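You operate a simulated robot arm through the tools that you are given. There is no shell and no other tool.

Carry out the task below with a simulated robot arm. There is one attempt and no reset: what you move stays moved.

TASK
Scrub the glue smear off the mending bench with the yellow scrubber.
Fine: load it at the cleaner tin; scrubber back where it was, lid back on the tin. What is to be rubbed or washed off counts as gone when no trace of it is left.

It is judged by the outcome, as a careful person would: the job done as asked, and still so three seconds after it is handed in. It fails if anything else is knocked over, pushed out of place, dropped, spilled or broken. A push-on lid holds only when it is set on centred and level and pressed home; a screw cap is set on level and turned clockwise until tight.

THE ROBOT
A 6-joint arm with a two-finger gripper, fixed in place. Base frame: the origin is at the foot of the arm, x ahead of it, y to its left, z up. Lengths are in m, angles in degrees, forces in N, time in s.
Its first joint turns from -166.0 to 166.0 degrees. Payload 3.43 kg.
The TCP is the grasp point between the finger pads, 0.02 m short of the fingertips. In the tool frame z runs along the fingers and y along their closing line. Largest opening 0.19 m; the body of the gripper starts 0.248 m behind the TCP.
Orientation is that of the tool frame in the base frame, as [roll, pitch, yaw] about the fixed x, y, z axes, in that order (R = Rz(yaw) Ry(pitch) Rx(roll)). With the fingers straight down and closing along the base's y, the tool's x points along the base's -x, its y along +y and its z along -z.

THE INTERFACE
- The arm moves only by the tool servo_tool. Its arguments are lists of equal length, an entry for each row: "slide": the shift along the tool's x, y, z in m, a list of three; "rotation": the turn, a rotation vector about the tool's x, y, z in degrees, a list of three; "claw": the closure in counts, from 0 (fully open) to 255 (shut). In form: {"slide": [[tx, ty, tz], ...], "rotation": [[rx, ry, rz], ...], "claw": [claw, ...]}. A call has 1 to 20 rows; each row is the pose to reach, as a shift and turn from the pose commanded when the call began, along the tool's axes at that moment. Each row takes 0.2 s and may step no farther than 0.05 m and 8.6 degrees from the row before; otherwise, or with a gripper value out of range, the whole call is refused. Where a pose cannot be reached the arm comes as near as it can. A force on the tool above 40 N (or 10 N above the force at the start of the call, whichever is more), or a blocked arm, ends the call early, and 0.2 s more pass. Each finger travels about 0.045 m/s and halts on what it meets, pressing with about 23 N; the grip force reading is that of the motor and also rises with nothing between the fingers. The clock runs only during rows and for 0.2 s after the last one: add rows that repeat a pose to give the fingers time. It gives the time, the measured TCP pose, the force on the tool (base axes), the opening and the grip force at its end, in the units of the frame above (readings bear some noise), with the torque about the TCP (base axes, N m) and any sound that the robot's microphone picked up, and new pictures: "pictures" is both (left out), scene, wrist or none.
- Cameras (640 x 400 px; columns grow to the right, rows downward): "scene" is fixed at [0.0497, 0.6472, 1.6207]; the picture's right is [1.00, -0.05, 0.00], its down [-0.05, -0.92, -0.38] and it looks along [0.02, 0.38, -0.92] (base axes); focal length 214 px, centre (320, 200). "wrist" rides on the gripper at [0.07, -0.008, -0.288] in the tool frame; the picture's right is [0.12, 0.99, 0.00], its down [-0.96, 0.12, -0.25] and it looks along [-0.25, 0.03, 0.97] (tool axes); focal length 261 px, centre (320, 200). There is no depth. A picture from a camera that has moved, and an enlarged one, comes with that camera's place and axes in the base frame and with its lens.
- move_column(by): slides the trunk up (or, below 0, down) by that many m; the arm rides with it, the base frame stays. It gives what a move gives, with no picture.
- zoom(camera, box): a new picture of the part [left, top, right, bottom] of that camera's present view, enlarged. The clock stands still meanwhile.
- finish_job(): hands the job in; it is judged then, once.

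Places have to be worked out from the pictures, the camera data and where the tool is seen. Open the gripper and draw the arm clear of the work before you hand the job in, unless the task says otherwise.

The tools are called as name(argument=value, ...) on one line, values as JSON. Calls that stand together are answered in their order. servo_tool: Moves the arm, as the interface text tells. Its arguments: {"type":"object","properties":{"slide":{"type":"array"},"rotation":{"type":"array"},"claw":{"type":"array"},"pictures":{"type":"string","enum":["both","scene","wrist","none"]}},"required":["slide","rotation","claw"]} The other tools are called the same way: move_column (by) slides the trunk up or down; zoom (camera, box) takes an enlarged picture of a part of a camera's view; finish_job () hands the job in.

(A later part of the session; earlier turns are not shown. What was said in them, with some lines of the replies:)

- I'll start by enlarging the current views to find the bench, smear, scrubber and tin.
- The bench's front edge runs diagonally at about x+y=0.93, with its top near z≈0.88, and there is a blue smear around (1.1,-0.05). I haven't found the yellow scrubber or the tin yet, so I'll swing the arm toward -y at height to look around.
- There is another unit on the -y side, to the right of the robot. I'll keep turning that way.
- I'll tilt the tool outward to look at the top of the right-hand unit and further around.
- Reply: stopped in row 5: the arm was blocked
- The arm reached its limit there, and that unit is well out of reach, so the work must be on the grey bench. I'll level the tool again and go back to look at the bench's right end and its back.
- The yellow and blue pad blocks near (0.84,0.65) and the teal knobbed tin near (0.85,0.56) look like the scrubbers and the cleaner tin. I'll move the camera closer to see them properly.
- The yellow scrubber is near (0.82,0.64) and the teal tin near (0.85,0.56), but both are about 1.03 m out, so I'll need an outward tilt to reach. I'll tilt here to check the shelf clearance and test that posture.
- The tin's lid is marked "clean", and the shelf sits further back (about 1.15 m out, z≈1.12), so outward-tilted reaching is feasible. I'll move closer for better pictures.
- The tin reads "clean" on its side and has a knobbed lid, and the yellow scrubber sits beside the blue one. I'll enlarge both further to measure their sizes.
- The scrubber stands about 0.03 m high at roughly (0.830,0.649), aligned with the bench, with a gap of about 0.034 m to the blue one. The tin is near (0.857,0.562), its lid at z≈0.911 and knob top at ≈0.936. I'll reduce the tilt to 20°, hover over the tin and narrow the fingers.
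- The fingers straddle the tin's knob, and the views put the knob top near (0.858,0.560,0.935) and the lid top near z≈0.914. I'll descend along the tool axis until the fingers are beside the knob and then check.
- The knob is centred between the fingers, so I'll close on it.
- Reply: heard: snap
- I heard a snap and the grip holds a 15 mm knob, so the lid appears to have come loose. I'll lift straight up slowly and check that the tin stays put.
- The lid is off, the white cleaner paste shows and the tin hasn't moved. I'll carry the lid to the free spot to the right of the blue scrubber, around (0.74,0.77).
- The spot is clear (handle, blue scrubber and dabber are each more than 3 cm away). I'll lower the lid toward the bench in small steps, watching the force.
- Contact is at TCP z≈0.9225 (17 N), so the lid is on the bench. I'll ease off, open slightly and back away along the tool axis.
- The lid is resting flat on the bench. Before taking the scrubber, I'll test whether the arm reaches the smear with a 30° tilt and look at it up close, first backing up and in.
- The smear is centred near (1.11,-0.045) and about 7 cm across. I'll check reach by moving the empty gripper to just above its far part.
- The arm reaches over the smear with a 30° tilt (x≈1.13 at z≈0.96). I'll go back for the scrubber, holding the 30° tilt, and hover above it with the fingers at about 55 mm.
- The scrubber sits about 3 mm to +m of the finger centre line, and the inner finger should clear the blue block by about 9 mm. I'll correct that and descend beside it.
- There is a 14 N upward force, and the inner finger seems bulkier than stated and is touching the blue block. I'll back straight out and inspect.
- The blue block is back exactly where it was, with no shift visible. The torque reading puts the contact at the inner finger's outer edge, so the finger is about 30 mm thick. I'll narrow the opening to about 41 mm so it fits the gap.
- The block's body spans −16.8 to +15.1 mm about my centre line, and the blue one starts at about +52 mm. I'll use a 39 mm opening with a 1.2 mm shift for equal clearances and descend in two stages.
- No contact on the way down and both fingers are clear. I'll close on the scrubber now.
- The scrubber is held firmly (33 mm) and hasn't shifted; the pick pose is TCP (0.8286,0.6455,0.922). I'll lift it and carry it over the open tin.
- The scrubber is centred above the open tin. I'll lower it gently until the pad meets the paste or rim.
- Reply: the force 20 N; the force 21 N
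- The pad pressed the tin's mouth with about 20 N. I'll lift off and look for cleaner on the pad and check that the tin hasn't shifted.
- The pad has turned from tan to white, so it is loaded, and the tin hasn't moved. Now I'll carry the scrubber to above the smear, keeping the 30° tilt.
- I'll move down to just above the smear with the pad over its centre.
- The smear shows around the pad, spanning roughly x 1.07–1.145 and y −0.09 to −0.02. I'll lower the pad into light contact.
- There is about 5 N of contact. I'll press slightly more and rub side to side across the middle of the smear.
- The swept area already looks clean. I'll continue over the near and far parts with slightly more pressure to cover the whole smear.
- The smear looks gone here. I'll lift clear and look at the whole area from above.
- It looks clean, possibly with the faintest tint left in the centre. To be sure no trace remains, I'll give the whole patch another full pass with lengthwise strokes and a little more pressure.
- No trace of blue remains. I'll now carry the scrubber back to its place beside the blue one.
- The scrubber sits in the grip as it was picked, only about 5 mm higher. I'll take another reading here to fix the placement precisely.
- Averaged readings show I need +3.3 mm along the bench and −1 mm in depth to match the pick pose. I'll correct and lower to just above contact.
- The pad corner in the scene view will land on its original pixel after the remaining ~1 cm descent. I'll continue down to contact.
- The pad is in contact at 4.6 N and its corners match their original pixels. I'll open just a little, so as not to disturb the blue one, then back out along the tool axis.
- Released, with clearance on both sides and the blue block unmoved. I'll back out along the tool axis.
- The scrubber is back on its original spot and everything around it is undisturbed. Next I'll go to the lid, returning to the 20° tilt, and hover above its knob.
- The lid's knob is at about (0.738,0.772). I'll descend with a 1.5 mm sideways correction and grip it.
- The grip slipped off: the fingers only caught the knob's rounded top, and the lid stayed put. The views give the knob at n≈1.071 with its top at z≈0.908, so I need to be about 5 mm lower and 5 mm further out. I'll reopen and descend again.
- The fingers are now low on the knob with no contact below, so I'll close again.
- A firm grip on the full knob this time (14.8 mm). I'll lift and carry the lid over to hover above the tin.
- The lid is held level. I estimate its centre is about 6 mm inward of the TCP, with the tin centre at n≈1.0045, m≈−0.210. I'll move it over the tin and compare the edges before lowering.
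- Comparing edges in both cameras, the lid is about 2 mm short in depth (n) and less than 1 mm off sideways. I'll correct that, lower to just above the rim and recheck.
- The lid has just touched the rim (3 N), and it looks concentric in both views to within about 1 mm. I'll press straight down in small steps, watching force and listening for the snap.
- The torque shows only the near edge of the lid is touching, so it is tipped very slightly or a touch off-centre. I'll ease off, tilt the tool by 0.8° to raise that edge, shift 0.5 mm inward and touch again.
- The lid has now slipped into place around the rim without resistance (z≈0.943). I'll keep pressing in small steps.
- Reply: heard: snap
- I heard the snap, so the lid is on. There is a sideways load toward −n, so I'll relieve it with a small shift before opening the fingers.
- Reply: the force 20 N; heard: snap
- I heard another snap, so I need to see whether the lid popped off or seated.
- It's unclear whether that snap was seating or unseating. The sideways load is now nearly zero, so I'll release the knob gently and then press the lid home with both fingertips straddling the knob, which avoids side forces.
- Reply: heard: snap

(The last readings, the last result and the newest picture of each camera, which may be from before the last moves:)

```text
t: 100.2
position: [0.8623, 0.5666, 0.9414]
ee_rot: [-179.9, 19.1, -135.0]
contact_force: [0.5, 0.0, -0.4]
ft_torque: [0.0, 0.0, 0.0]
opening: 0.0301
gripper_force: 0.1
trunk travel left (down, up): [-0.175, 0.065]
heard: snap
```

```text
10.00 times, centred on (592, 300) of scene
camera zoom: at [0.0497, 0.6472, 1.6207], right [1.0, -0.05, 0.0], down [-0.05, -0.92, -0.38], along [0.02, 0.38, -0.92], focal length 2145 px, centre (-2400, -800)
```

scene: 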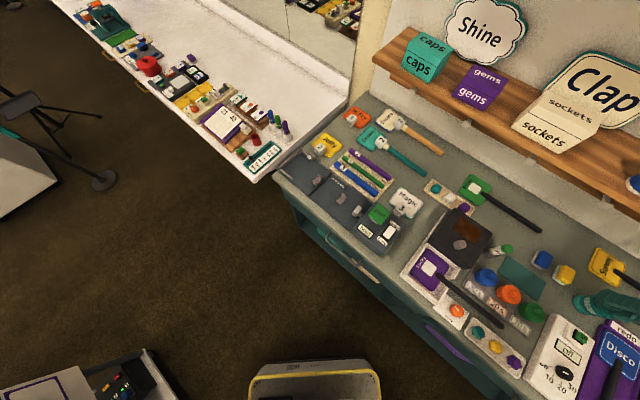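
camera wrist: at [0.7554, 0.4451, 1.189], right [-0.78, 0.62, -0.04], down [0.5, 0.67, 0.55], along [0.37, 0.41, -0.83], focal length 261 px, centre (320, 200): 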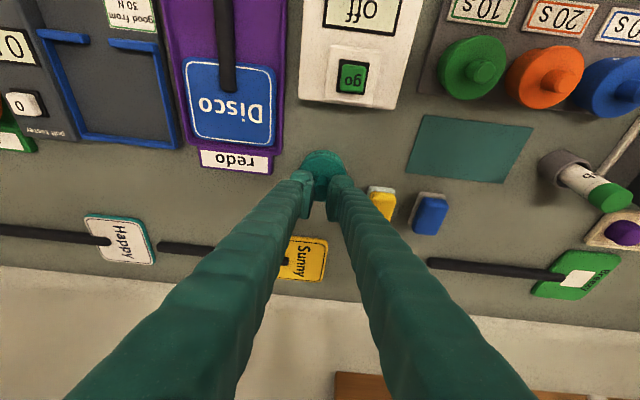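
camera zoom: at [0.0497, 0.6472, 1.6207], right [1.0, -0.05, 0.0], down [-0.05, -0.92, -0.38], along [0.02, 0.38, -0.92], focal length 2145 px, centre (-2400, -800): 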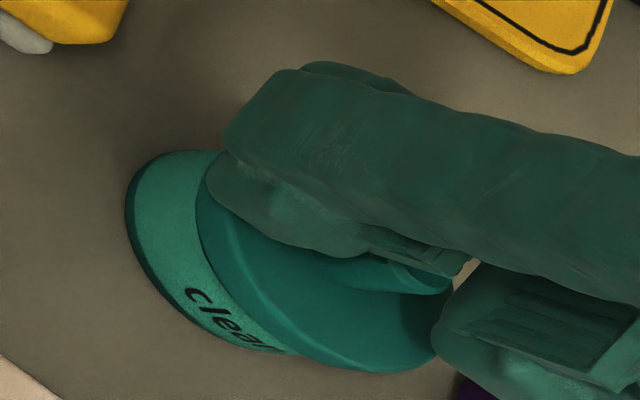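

Another snap came as I released, and the lid looks level on the tin. I'll shift so the fingertip edges sit over the lid's centre line on both sides of the knob and press straight down.

servo_tool(slide=[[-0.0036, 0, 0.0], [-0.0073, 0, 0.0004], [-0.0067, 0, 0.0022]], rotation=[[0, 0, 0], [0, 0, 0], [0, 0, 0]], claw=[215, 215, 215], pictures="none")

servo_tool(slide=[[0.0003, 0, 0.001]], rotation=[[0, 0, 0]], claw=[215], pictures="none")

servo_tool(slide=[[0.0003, 0, 0.001]], rotation=[[0, 0, 0]], claw=[215], pictures="none")

zoom(camera="wrist", box=[272, 140, 368, 200])

```text
t: 101.0
position: [0.8684, 0.5706, 0.9425]
ee_rot: [-179.9, 19.0, -135.1]
contact_force: [-1.2, 0.0, -1.5]
ft_torque: [-0.01, 0.03, 0.0]
opening: 0.03
gripper_force: 0.0
trunk travel left (down, up): [-0.175, 0.065]
```

```text
t: 101.4
position: [0.8672, 0.5706, 0.9412]
ee_rot: [-179.9, 19.0, -135.1]
contact_force: [-0.8, 0.7, 0.1]
ft_torque: [0.01, 0.02, -0.04]
opening: 0.0297
gripper_force: 0.1
trunk travel left (down, up): [-0.175, 0.065]
```

```text
t: 101.8
position: [0.8683, 0.5711, 0.9397]
ee_rot: [-179.9, 19.1, -135.1]
contact_force: [-0.4, 0.7, 0.7]
ft_torque: [-0.04, 0.03, 0.0]
opening: 0.0298
gripper_force: 0.0
trunk travel left (down, up): [-0.175, 0.065]
```

```text
6.67 times, centred on (320, 170) of wrist
camera zoom: at [0.7592, 0.4517, 1.1884], right [-0.78, 0.62, -0.04], down [0.51, 0.67, 0.55], along [0.37, 0.41, -0.84], focal length 1738 px, centre (320, 400)
```

zoom: 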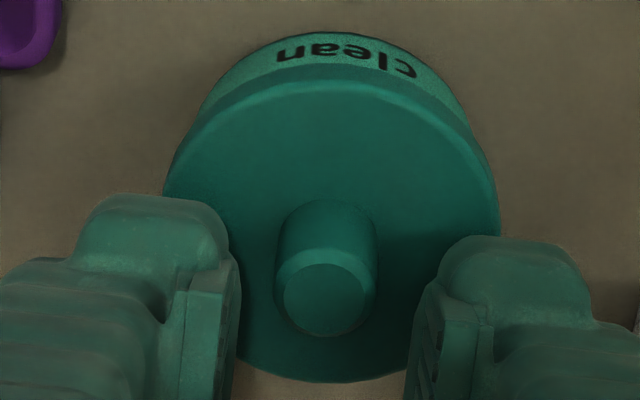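

servo_tool(slide=[[0.0003, 0, 0.001]], rotation=[[0, 0, 0]], claw=[215], pictures="none")

servo_tool(slide=[[0.0003, 0, 0.001]], rotation=[[0, 0, 0]], claw=[215], pictures="none")

servo_tool(slide=[[0.0003, 0, 0.001]], rotation=[[0, 0, 0]], claw=[215], pictures="none")

```text
t: 102.2
position: [0.8692, 0.5715, 0.9408]
ee_rot: [-179.9, 19.1, -135.0]
contact_force: [-0.3, -0.5, -0.2]
ft_torque: [0.01, 0.01, -0.03]
opening: 0.0299
gripper_force: 0.0
trunk travel left (down, up): [-0.175, 0.065]
```

```text
t: 102.6
position: [0.8685, 0.572, 0.9368]
ee_rot: [-179.9, 19.1, -135.2]
contact_force: [0.4, 0.2, 0.4]
ft_torque: [0.02, 0.03, 0.0]
opening: 0.0298
gripper_force: 0.0
trunk travel left (down, up): [-0.175, 0.065]
```

```text
t: 103.0
position: [0.8675, 0.5709, 0.9368]
ee_rot: [-179.9, 19.1, -135.1]
contact_force: [0.5, -0.1, -0.6]
ft_torque: [0.04, 0.01, 0.0]
opening: 0.0299
gripper_force: 0.1
trunk travel left (down, up): [-0.175, 0.065]
```

servo_tool(slide=[[0.0003, 0, 0.001]], rotation=[[0, 0, 0]], claw=[215], pictures="none")

servo_tool(slide=[[0.0003, 0, 0.001]], rotation=[[0, 0, 0]], claw=[215], pictures="none")

servo_tool(slide=[[0.0003, 0, 0.001]], rotation=[[0, 0, 0]], claw=[215], pictures="wrist")

zoom(camera="wrist", box=[272, 140, 368, 200])

zoom(camera="scene", box=[560, 280, 624, 320])

```text
t: 103.4
position: [0.8677, 0.5714, 0.9356]
ee_rot: [-179.9, 19.1, -135.1]
contact_force: [0.1, -0.5, 2.2]
ft_torque: [-0.04, 0.03, -0.01]
opening: 0.0297
gripper_force: 0.0
trunk travel left (down, up): [-0.175, 0.065]
```

```text
t: 103.8
position: [0.8689, 0.5712, 0.9357]
ee_rot: [-179.9, 19.2, -135.1]
contact_force: [-0.7, 0.5, 6.9]
ft_torque: [-0.03, 0.12, -0.02]
opening: 0.0295
gripper_force: 0.0
trunk travel left (down, up): [-0.175, 0.065]
```

```text
t: 104.2
position: [0.8678, 0.5709, 0.9358]
ee_rot: [-179.9, 19.3, -135.1]
contact_force: [0.4, -0.7, 15.8]
ft_torque: [-0.06, 0.14, -0.02]
opening: 0.0297
gripper_force: 0.0
trunk travel left (down, up): [-0.175, 0.065]
camera wrist: at [0.7583, 0.4518, 1.1834], right [-0.78, 0.62, -0.04], down [0.5, 0.67, 0.55], along [0.37, 0.41, -0.83], focal length 261 px, centre (320, 200)
```

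wrist: 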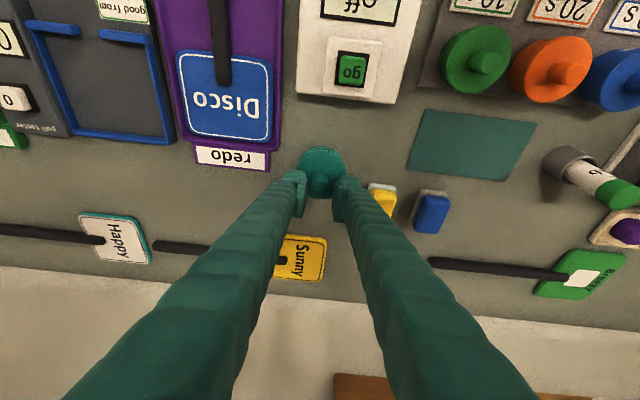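

```text
6.67 times, centred on (320, 170) of wrist
camera zoom: at [0.7583, 0.4518, 1.1834], right [-0.78, 0.62, -0.04], down [0.5, 0.67, 0.55], along [0.37, 0.41, -0.83], focal length 1738 px, centre (320, 400)
```

zoom: 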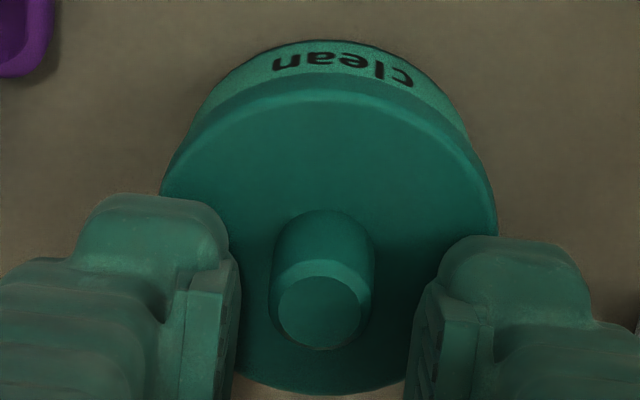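

```text
10.00 times, centred on (592, 300) of scene
camera zoom: at [0.0497, 0.6472, 1.6207], right [1.0, -0.05, 0.0], down [-0.05, -0.92, -0.38], along [0.02, 0.38, -0.92], focal length 2145 px, centre (-2400, -800)
```

zoom: 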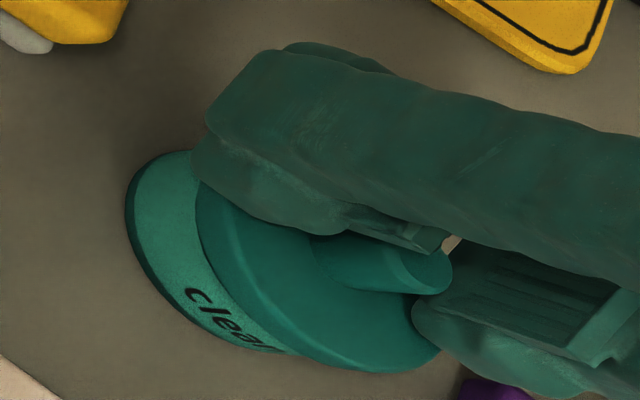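

Contact with the lid top at 16 N, well centred. I'll press further to about 30 N to be sure it is home.

servo_tool(slide=[[0.0003, 0, 0.001]], rotation=[[0, 0, 0]], claw=[215], pictures="none")

servo_tool(slide=[[0.0003, 0, 0.001]], rotation=[[0, 0, 0]], claw=[215], pictures="none")

```text
t: 104.6
position: [0.8689, 0.571, 0.9356]
ee_rot: [-179.9, 19.2, -135.1]
contact_force: [4.4, 3.0, 25.7]
ft_torque: [-0.07, 0.14, 0.01]
opening: 0.03
gripper_force: 0.0
trunk travel left (down, up): [-0.175, 0.065]
```

```text
t: 105.0
position: [0.8689, 0.5722, 0.9351]
ee_rot: [-179.9, 19.2, -135.1]
contact_force: [5.2, 4.2, 38.4]
ft_torque: [-0.09, 0.16, -0.03]
opening: 0.03
gripper_force: 0.1
trunk travel left (down, up): [-0.175, 0.065]
```

At 38 N it doesn't move any further, so the lid is down solid. I'll back off along the tool axis, with the fingers clear of the knob on both sides, and inspect it.

servo_tool(slide=[[-0.0012, 0, -0.0038], [-0.0012, 0, -0.02], [-0.0012, 0, -0.05], [-0.0012, 0, -0.09], [-0.0012, 0, -0.12]], rotation=[[0, 0, 0], [0, 0, 0], [0, 0, 0], [0, 0, 0], [0, 0, 0]], claw=[215, 215, 215, 215, 215], pictures="both")

zoom(camera="scene", box=[550, 270, 630, 320])

zoom(camera="wrist", box=[240, 110, 400, 210])

```text
t: 106.2
position: [0.8408, 0.5459, 1.0476]
ee_rot: [180.0, 19.1, -135.1]
contact_force: [0.5, 0.1, 0.5]
ft_torque: [-0.02, 0.03, 0.0]
opening: 0.0297
gripper_force: 0.1
trunk travel left (down, up): [-0.175, 0.065]
camera wrist: at [0.7321, 0.4263, 1.2941], right [-0.78, 0.62, -0.04], down [0.51, 0.67, 0.55], along [0.37, 0.41, -0.84], focal length 261 px, centre (320, 200)
```

scene: 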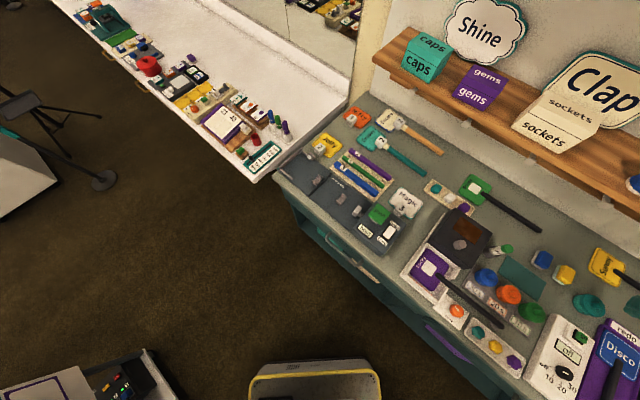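
wrist: 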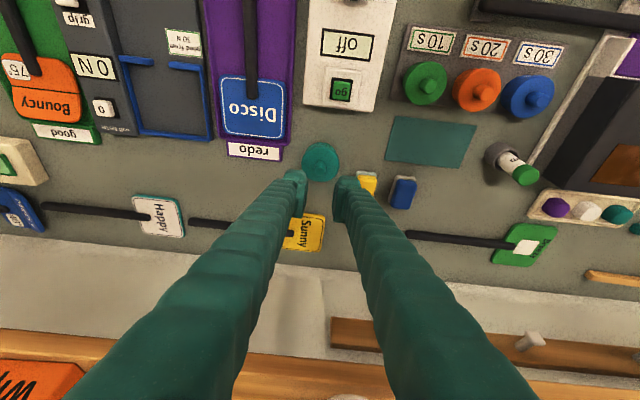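

```text
8.00 times, centred on (590, 295) of scene
camera zoom: at [0.0497, 0.6472, 1.6207], right [1.0, -0.05, 0.0], down [-0.05, -0.92, -0.38], along [0.02, 0.38, -0.92], focal length 1716 px, centre (-1840, -560)
```

zoom: 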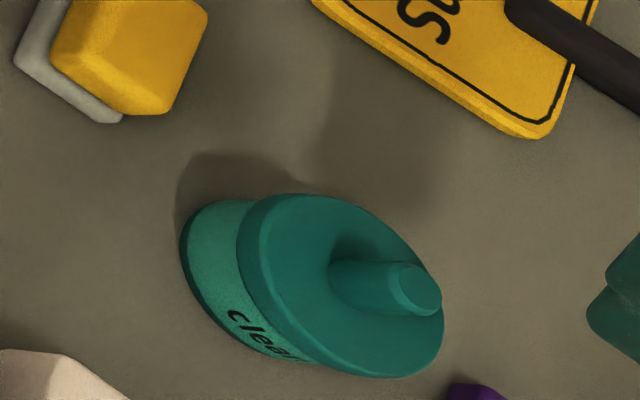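

```text
4.00 times, centred on (320, 160) of wrist
camera zoom: at [0.7321, 0.4263, 1.2941], right [-0.78, 0.62, -0.04], down [0.51, 0.67, 0.55], along [0.37, 0.41, -0.84], focal length 1043 px, centre (320, 360)
```

zoom: 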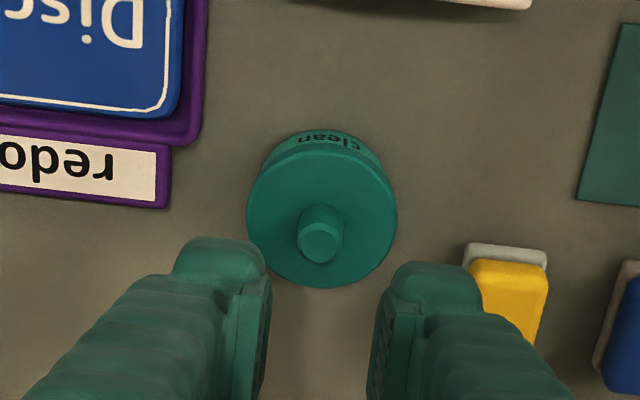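

The lid sits centred and level, matching its original position pixel for pixel in the scene view, and the tin hasn't moved. I'll withdraw the arm to its starting area, open the gripper and take final pictures.

servo_tool(slide=[[0.0262, 0, -0.0345], [0.0524, 0, -0.0689], [0.0785, 0, -0.1034], [0.1047, 0, -0.1378], [0.1309, 0, -0.1723]], rotation=[[0, 3.8, 0], [0, 7.6, 0], [0, 11.5, 0], [0, 15.3, 0], [0, 19.1, 0]], claw=[215, 215, 215, 215, 215], pictures="none")

servo_tool(slide=[[0.03, -0.0311, -0.0008], [0.06, -0.0622, -0.0016], [0.0899, -0.0933, -0.0025], [0.1199, -0.1244, -0.0033], [0.1499, -0.1555, -0.0041], [0.1799, -0.1866, -0.0049], [0.2098, -0.2177, -0.0058], [0.2398, -0.2488, -0.0066], [0.2698, -0.2799, -0.0074], [0.2698, -0.2799, -0.0074], [0.2698, -0.2799, -0.0074]], rotation=[[0, 0, 5], [0, 0, 10], [0, 0, 15], [0, 0, 20], [0, 0, 25], [0, 0, 30], [0, 0, 35], [0, 0, 40], [0, 0, 44.9], [0, 0, 44.9], [0, 0, 44.9]], claw=[0, 0, 0, 0, 0, 0, 0, 0, 0, 0, 0], pictures="both")

zoom(camera="wrist", box=[200, 260, 360, 360])

zoom(camera="scene", box=[480, 215, 640, 315])

zoom(camera="scene", box=[550, 260, 630, 310])

```text
t: 107.4
position: [0.7127, 0.4167, 1.1663]
ee_rot: [-179.9, -0.1, -135.2]
contact_force: [-0.4, 1.2, 0.0]
ft_torque: [-0.03, 0.02, 0.01]
opening: 0.0299
gripper_force: 0.1
trunk travel left (down, up): [-0.175, 0.065]
```

```text
t: 109.8
position: [0.7212, 0.028, 1.173]
ee_rot: [-179.9, 0.1, 179.9]
contact_force: [0.6, 0.5, 0.2]
ft_torque: [-0.01, -0.01, -0.04]
opening: 0.19
gripper_force: 0.0
trunk travel left (down, up): [-0.175, 0.065]
camera wrist: at [0.6487, 0.0197, 1.4608], right [-0.12, 0.99, 0.0], down [0.96, 0.11, 0.25], along [0.25, 0.03, -0.97], focal length 261 px, centre (320, 200)
```

scene: 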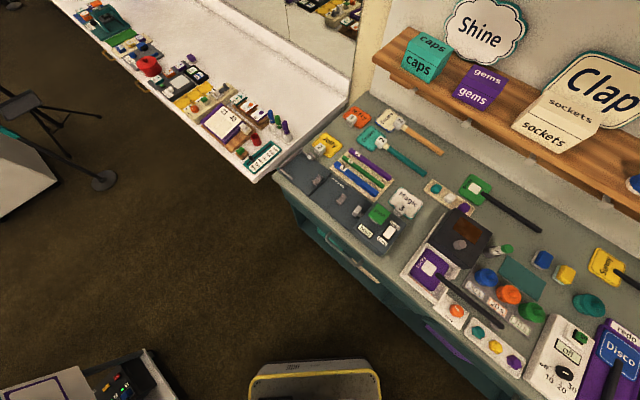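
wrist: 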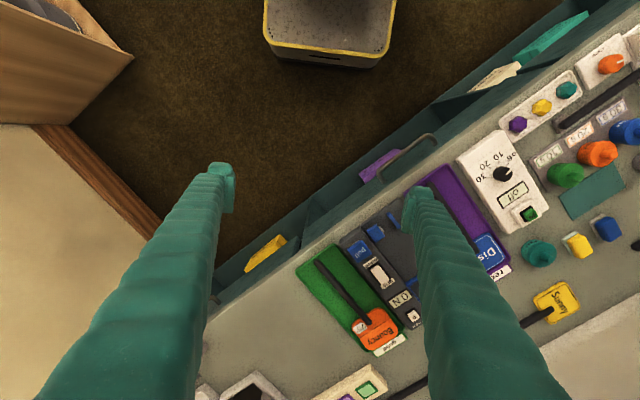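

```text
4.00 times, centred on (280, 310) of wrist
camera zoom: at [0.6487, 0.0197, 1.4608], right [-0.12, 0.99, 0.0], down [0.96, 0.11, 0.25], along [0.25, 0.03, -0.97], focal length 1043 px, centre (480, -240)
```

zoom: 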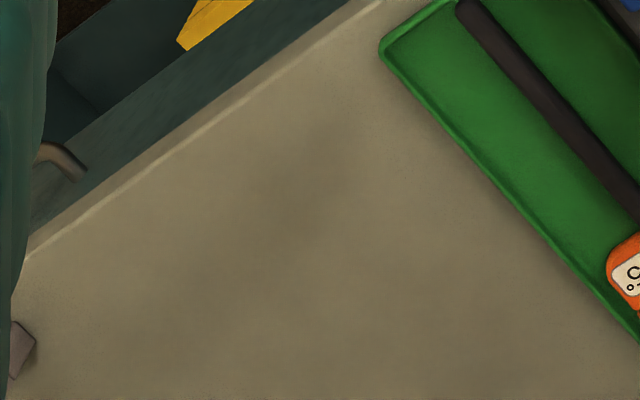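

```text
4.00 times, centred on (560, 265) of scene
camera zoom: at [0.0497, 0.6472, 1.6207], right [1.0, -0.05, 0.0], down [-0.05, -0.92, -0.38], along [0.02, 0.38, -0.92], focal length 858 px, centre (-640, -60)
```

zoom: 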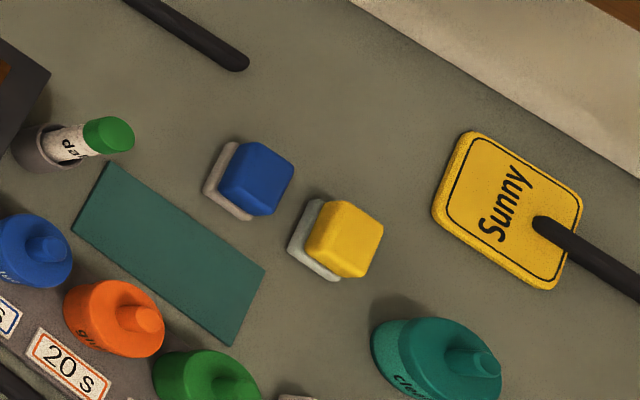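

```text
8.00 times, centred on (590, 285) of scene
camera zoom: at [0.0497, 0.6472, 1.6207], right [1.0, -0.05, 0.0], down [-0.05, -0.92, -0.38], along [0.02, 0.38, -0.92], focal length 1716 px, centre (-1840, -480)
```

zoom: 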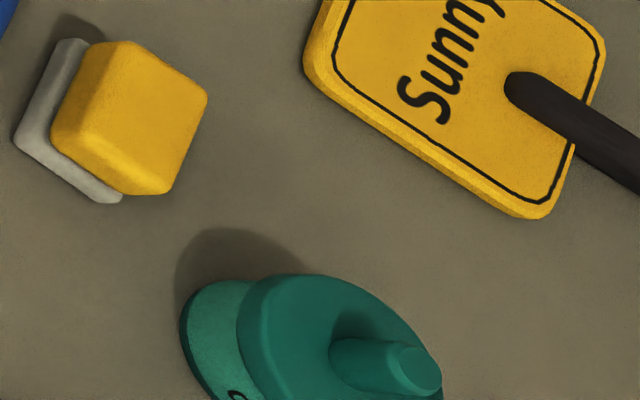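

Everything matches its original place. At the old smear spot I see a faint dark band that may just be the arm's shadow, so I'll move the arm aside and look again to be sure.

servo_tool(slide=[[0.02, -0.045, 0], [0.04, -0.09, 0], [0.06, -0.135, 0], [0.06, -0.15, 0]], rotation=[[0, 0, 0], [0, 0, 0], [0, 0, 0], [0, 0, 0]], claw=[0, 0, 0, 0], pictures="wrist")

zoom(camera="wrist", box=[240, 270, 400, 370])

zoom(camera="wrist", box=[290, 300, 370, 350])

```text
t: 110.8
position: [0.6605, -0.1233, 1.1736]
ee_rot: [-179.8, 0.1, 179.9]
contact_force: [-0.6, 0.2, -1.4]
ft_torque: [-0.08, -0.04, 0.02]
opening: 0.19
gripper_force: 0.0
trunk travel left (down, up): [-0.175, 0.065]
camera wrist: at [0.5888, -0.1314, 1.4605], right [-0.12, 0.99, 0.0], down [0.96, 0.12, 0.25], along [0.25, 0.03, -0.97], focal length 261 px, centre (320, 200)
```

wrist: 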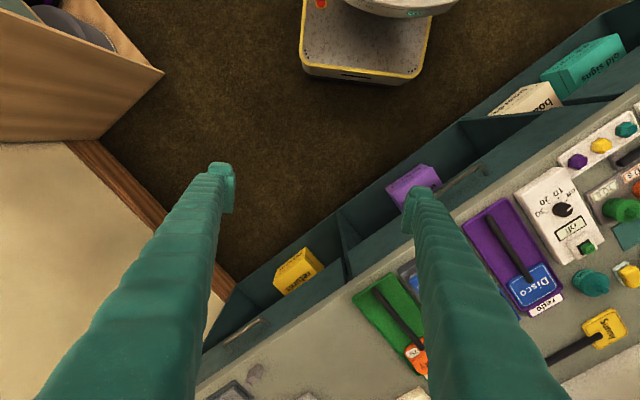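

```text
4.00 times, centred on (320, 320) of wrist
camera zoom: at [0.5888, -0.1314, 1.4605], right [-0.12, 0.99, 0.0], down [0.96, 0.12, 0.25], along [0.25, 0.03, -0.97], focal length 1043 px, centre (320, -280)
```

zoom: 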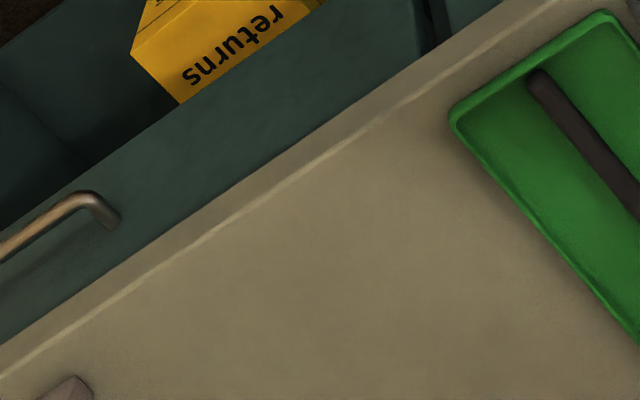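

```text
8.00 times, centred on (330, 325) of wrist
camera zoom: at [0.5888, -0.1314, 1.4605], right [-0.12, 0.99, 0.0], down [0.96, 0.12, 0.25], along [0.25, 0.03, -0.97], focal length 2085 px, centre (240, -800)
```

zoom: 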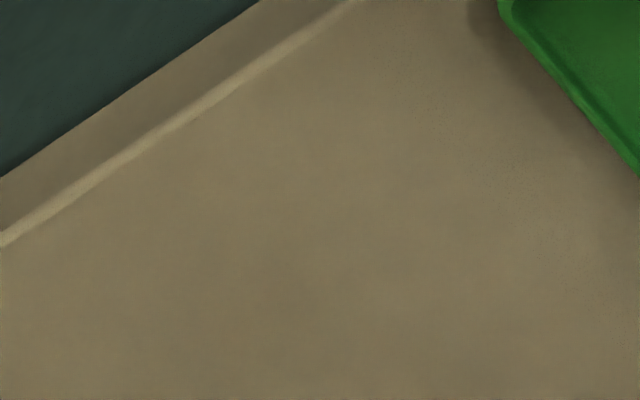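

The dark band moved with the arm, so it was only shadow and the smear spot is completely clean. The scrubber is back in its place, the lid is on the tin, and the gripper is open and clear of the work, so I'm handing the job in.

finish_job()

```text
The job is handed in.
```

I scrubbed the blue glue smear off the mending bench, and no trace shows in close-up views after the last pass. The yellow scrubber is back where it was and the lid is back on the cleaner tin.

- **Loading:** I pressed the pad onto the paste in the open tin until it turned white. The pad is still white from the cleaner.
- **Lid:** I heard it snap off and on again while I was setting it. I then pressed it down with about 38 N; it did not move further, and it matches its original position in the scene camera. I did not pull on it to test the hold.
- **Contact with the blue scrubber:** While I was reaching for the yellow scrubber, one finger touched the blue one with about 14 N. I backed off, and close-ups show it in the same place as before.
- **Lid slip:** My first grip on the lid, while picking it back up from the bench, slipped off the knob. The lid stayed flat on the bench.

The tin and its neighbours look undisturbed. The gripper is open and the arm is clear of the bench.
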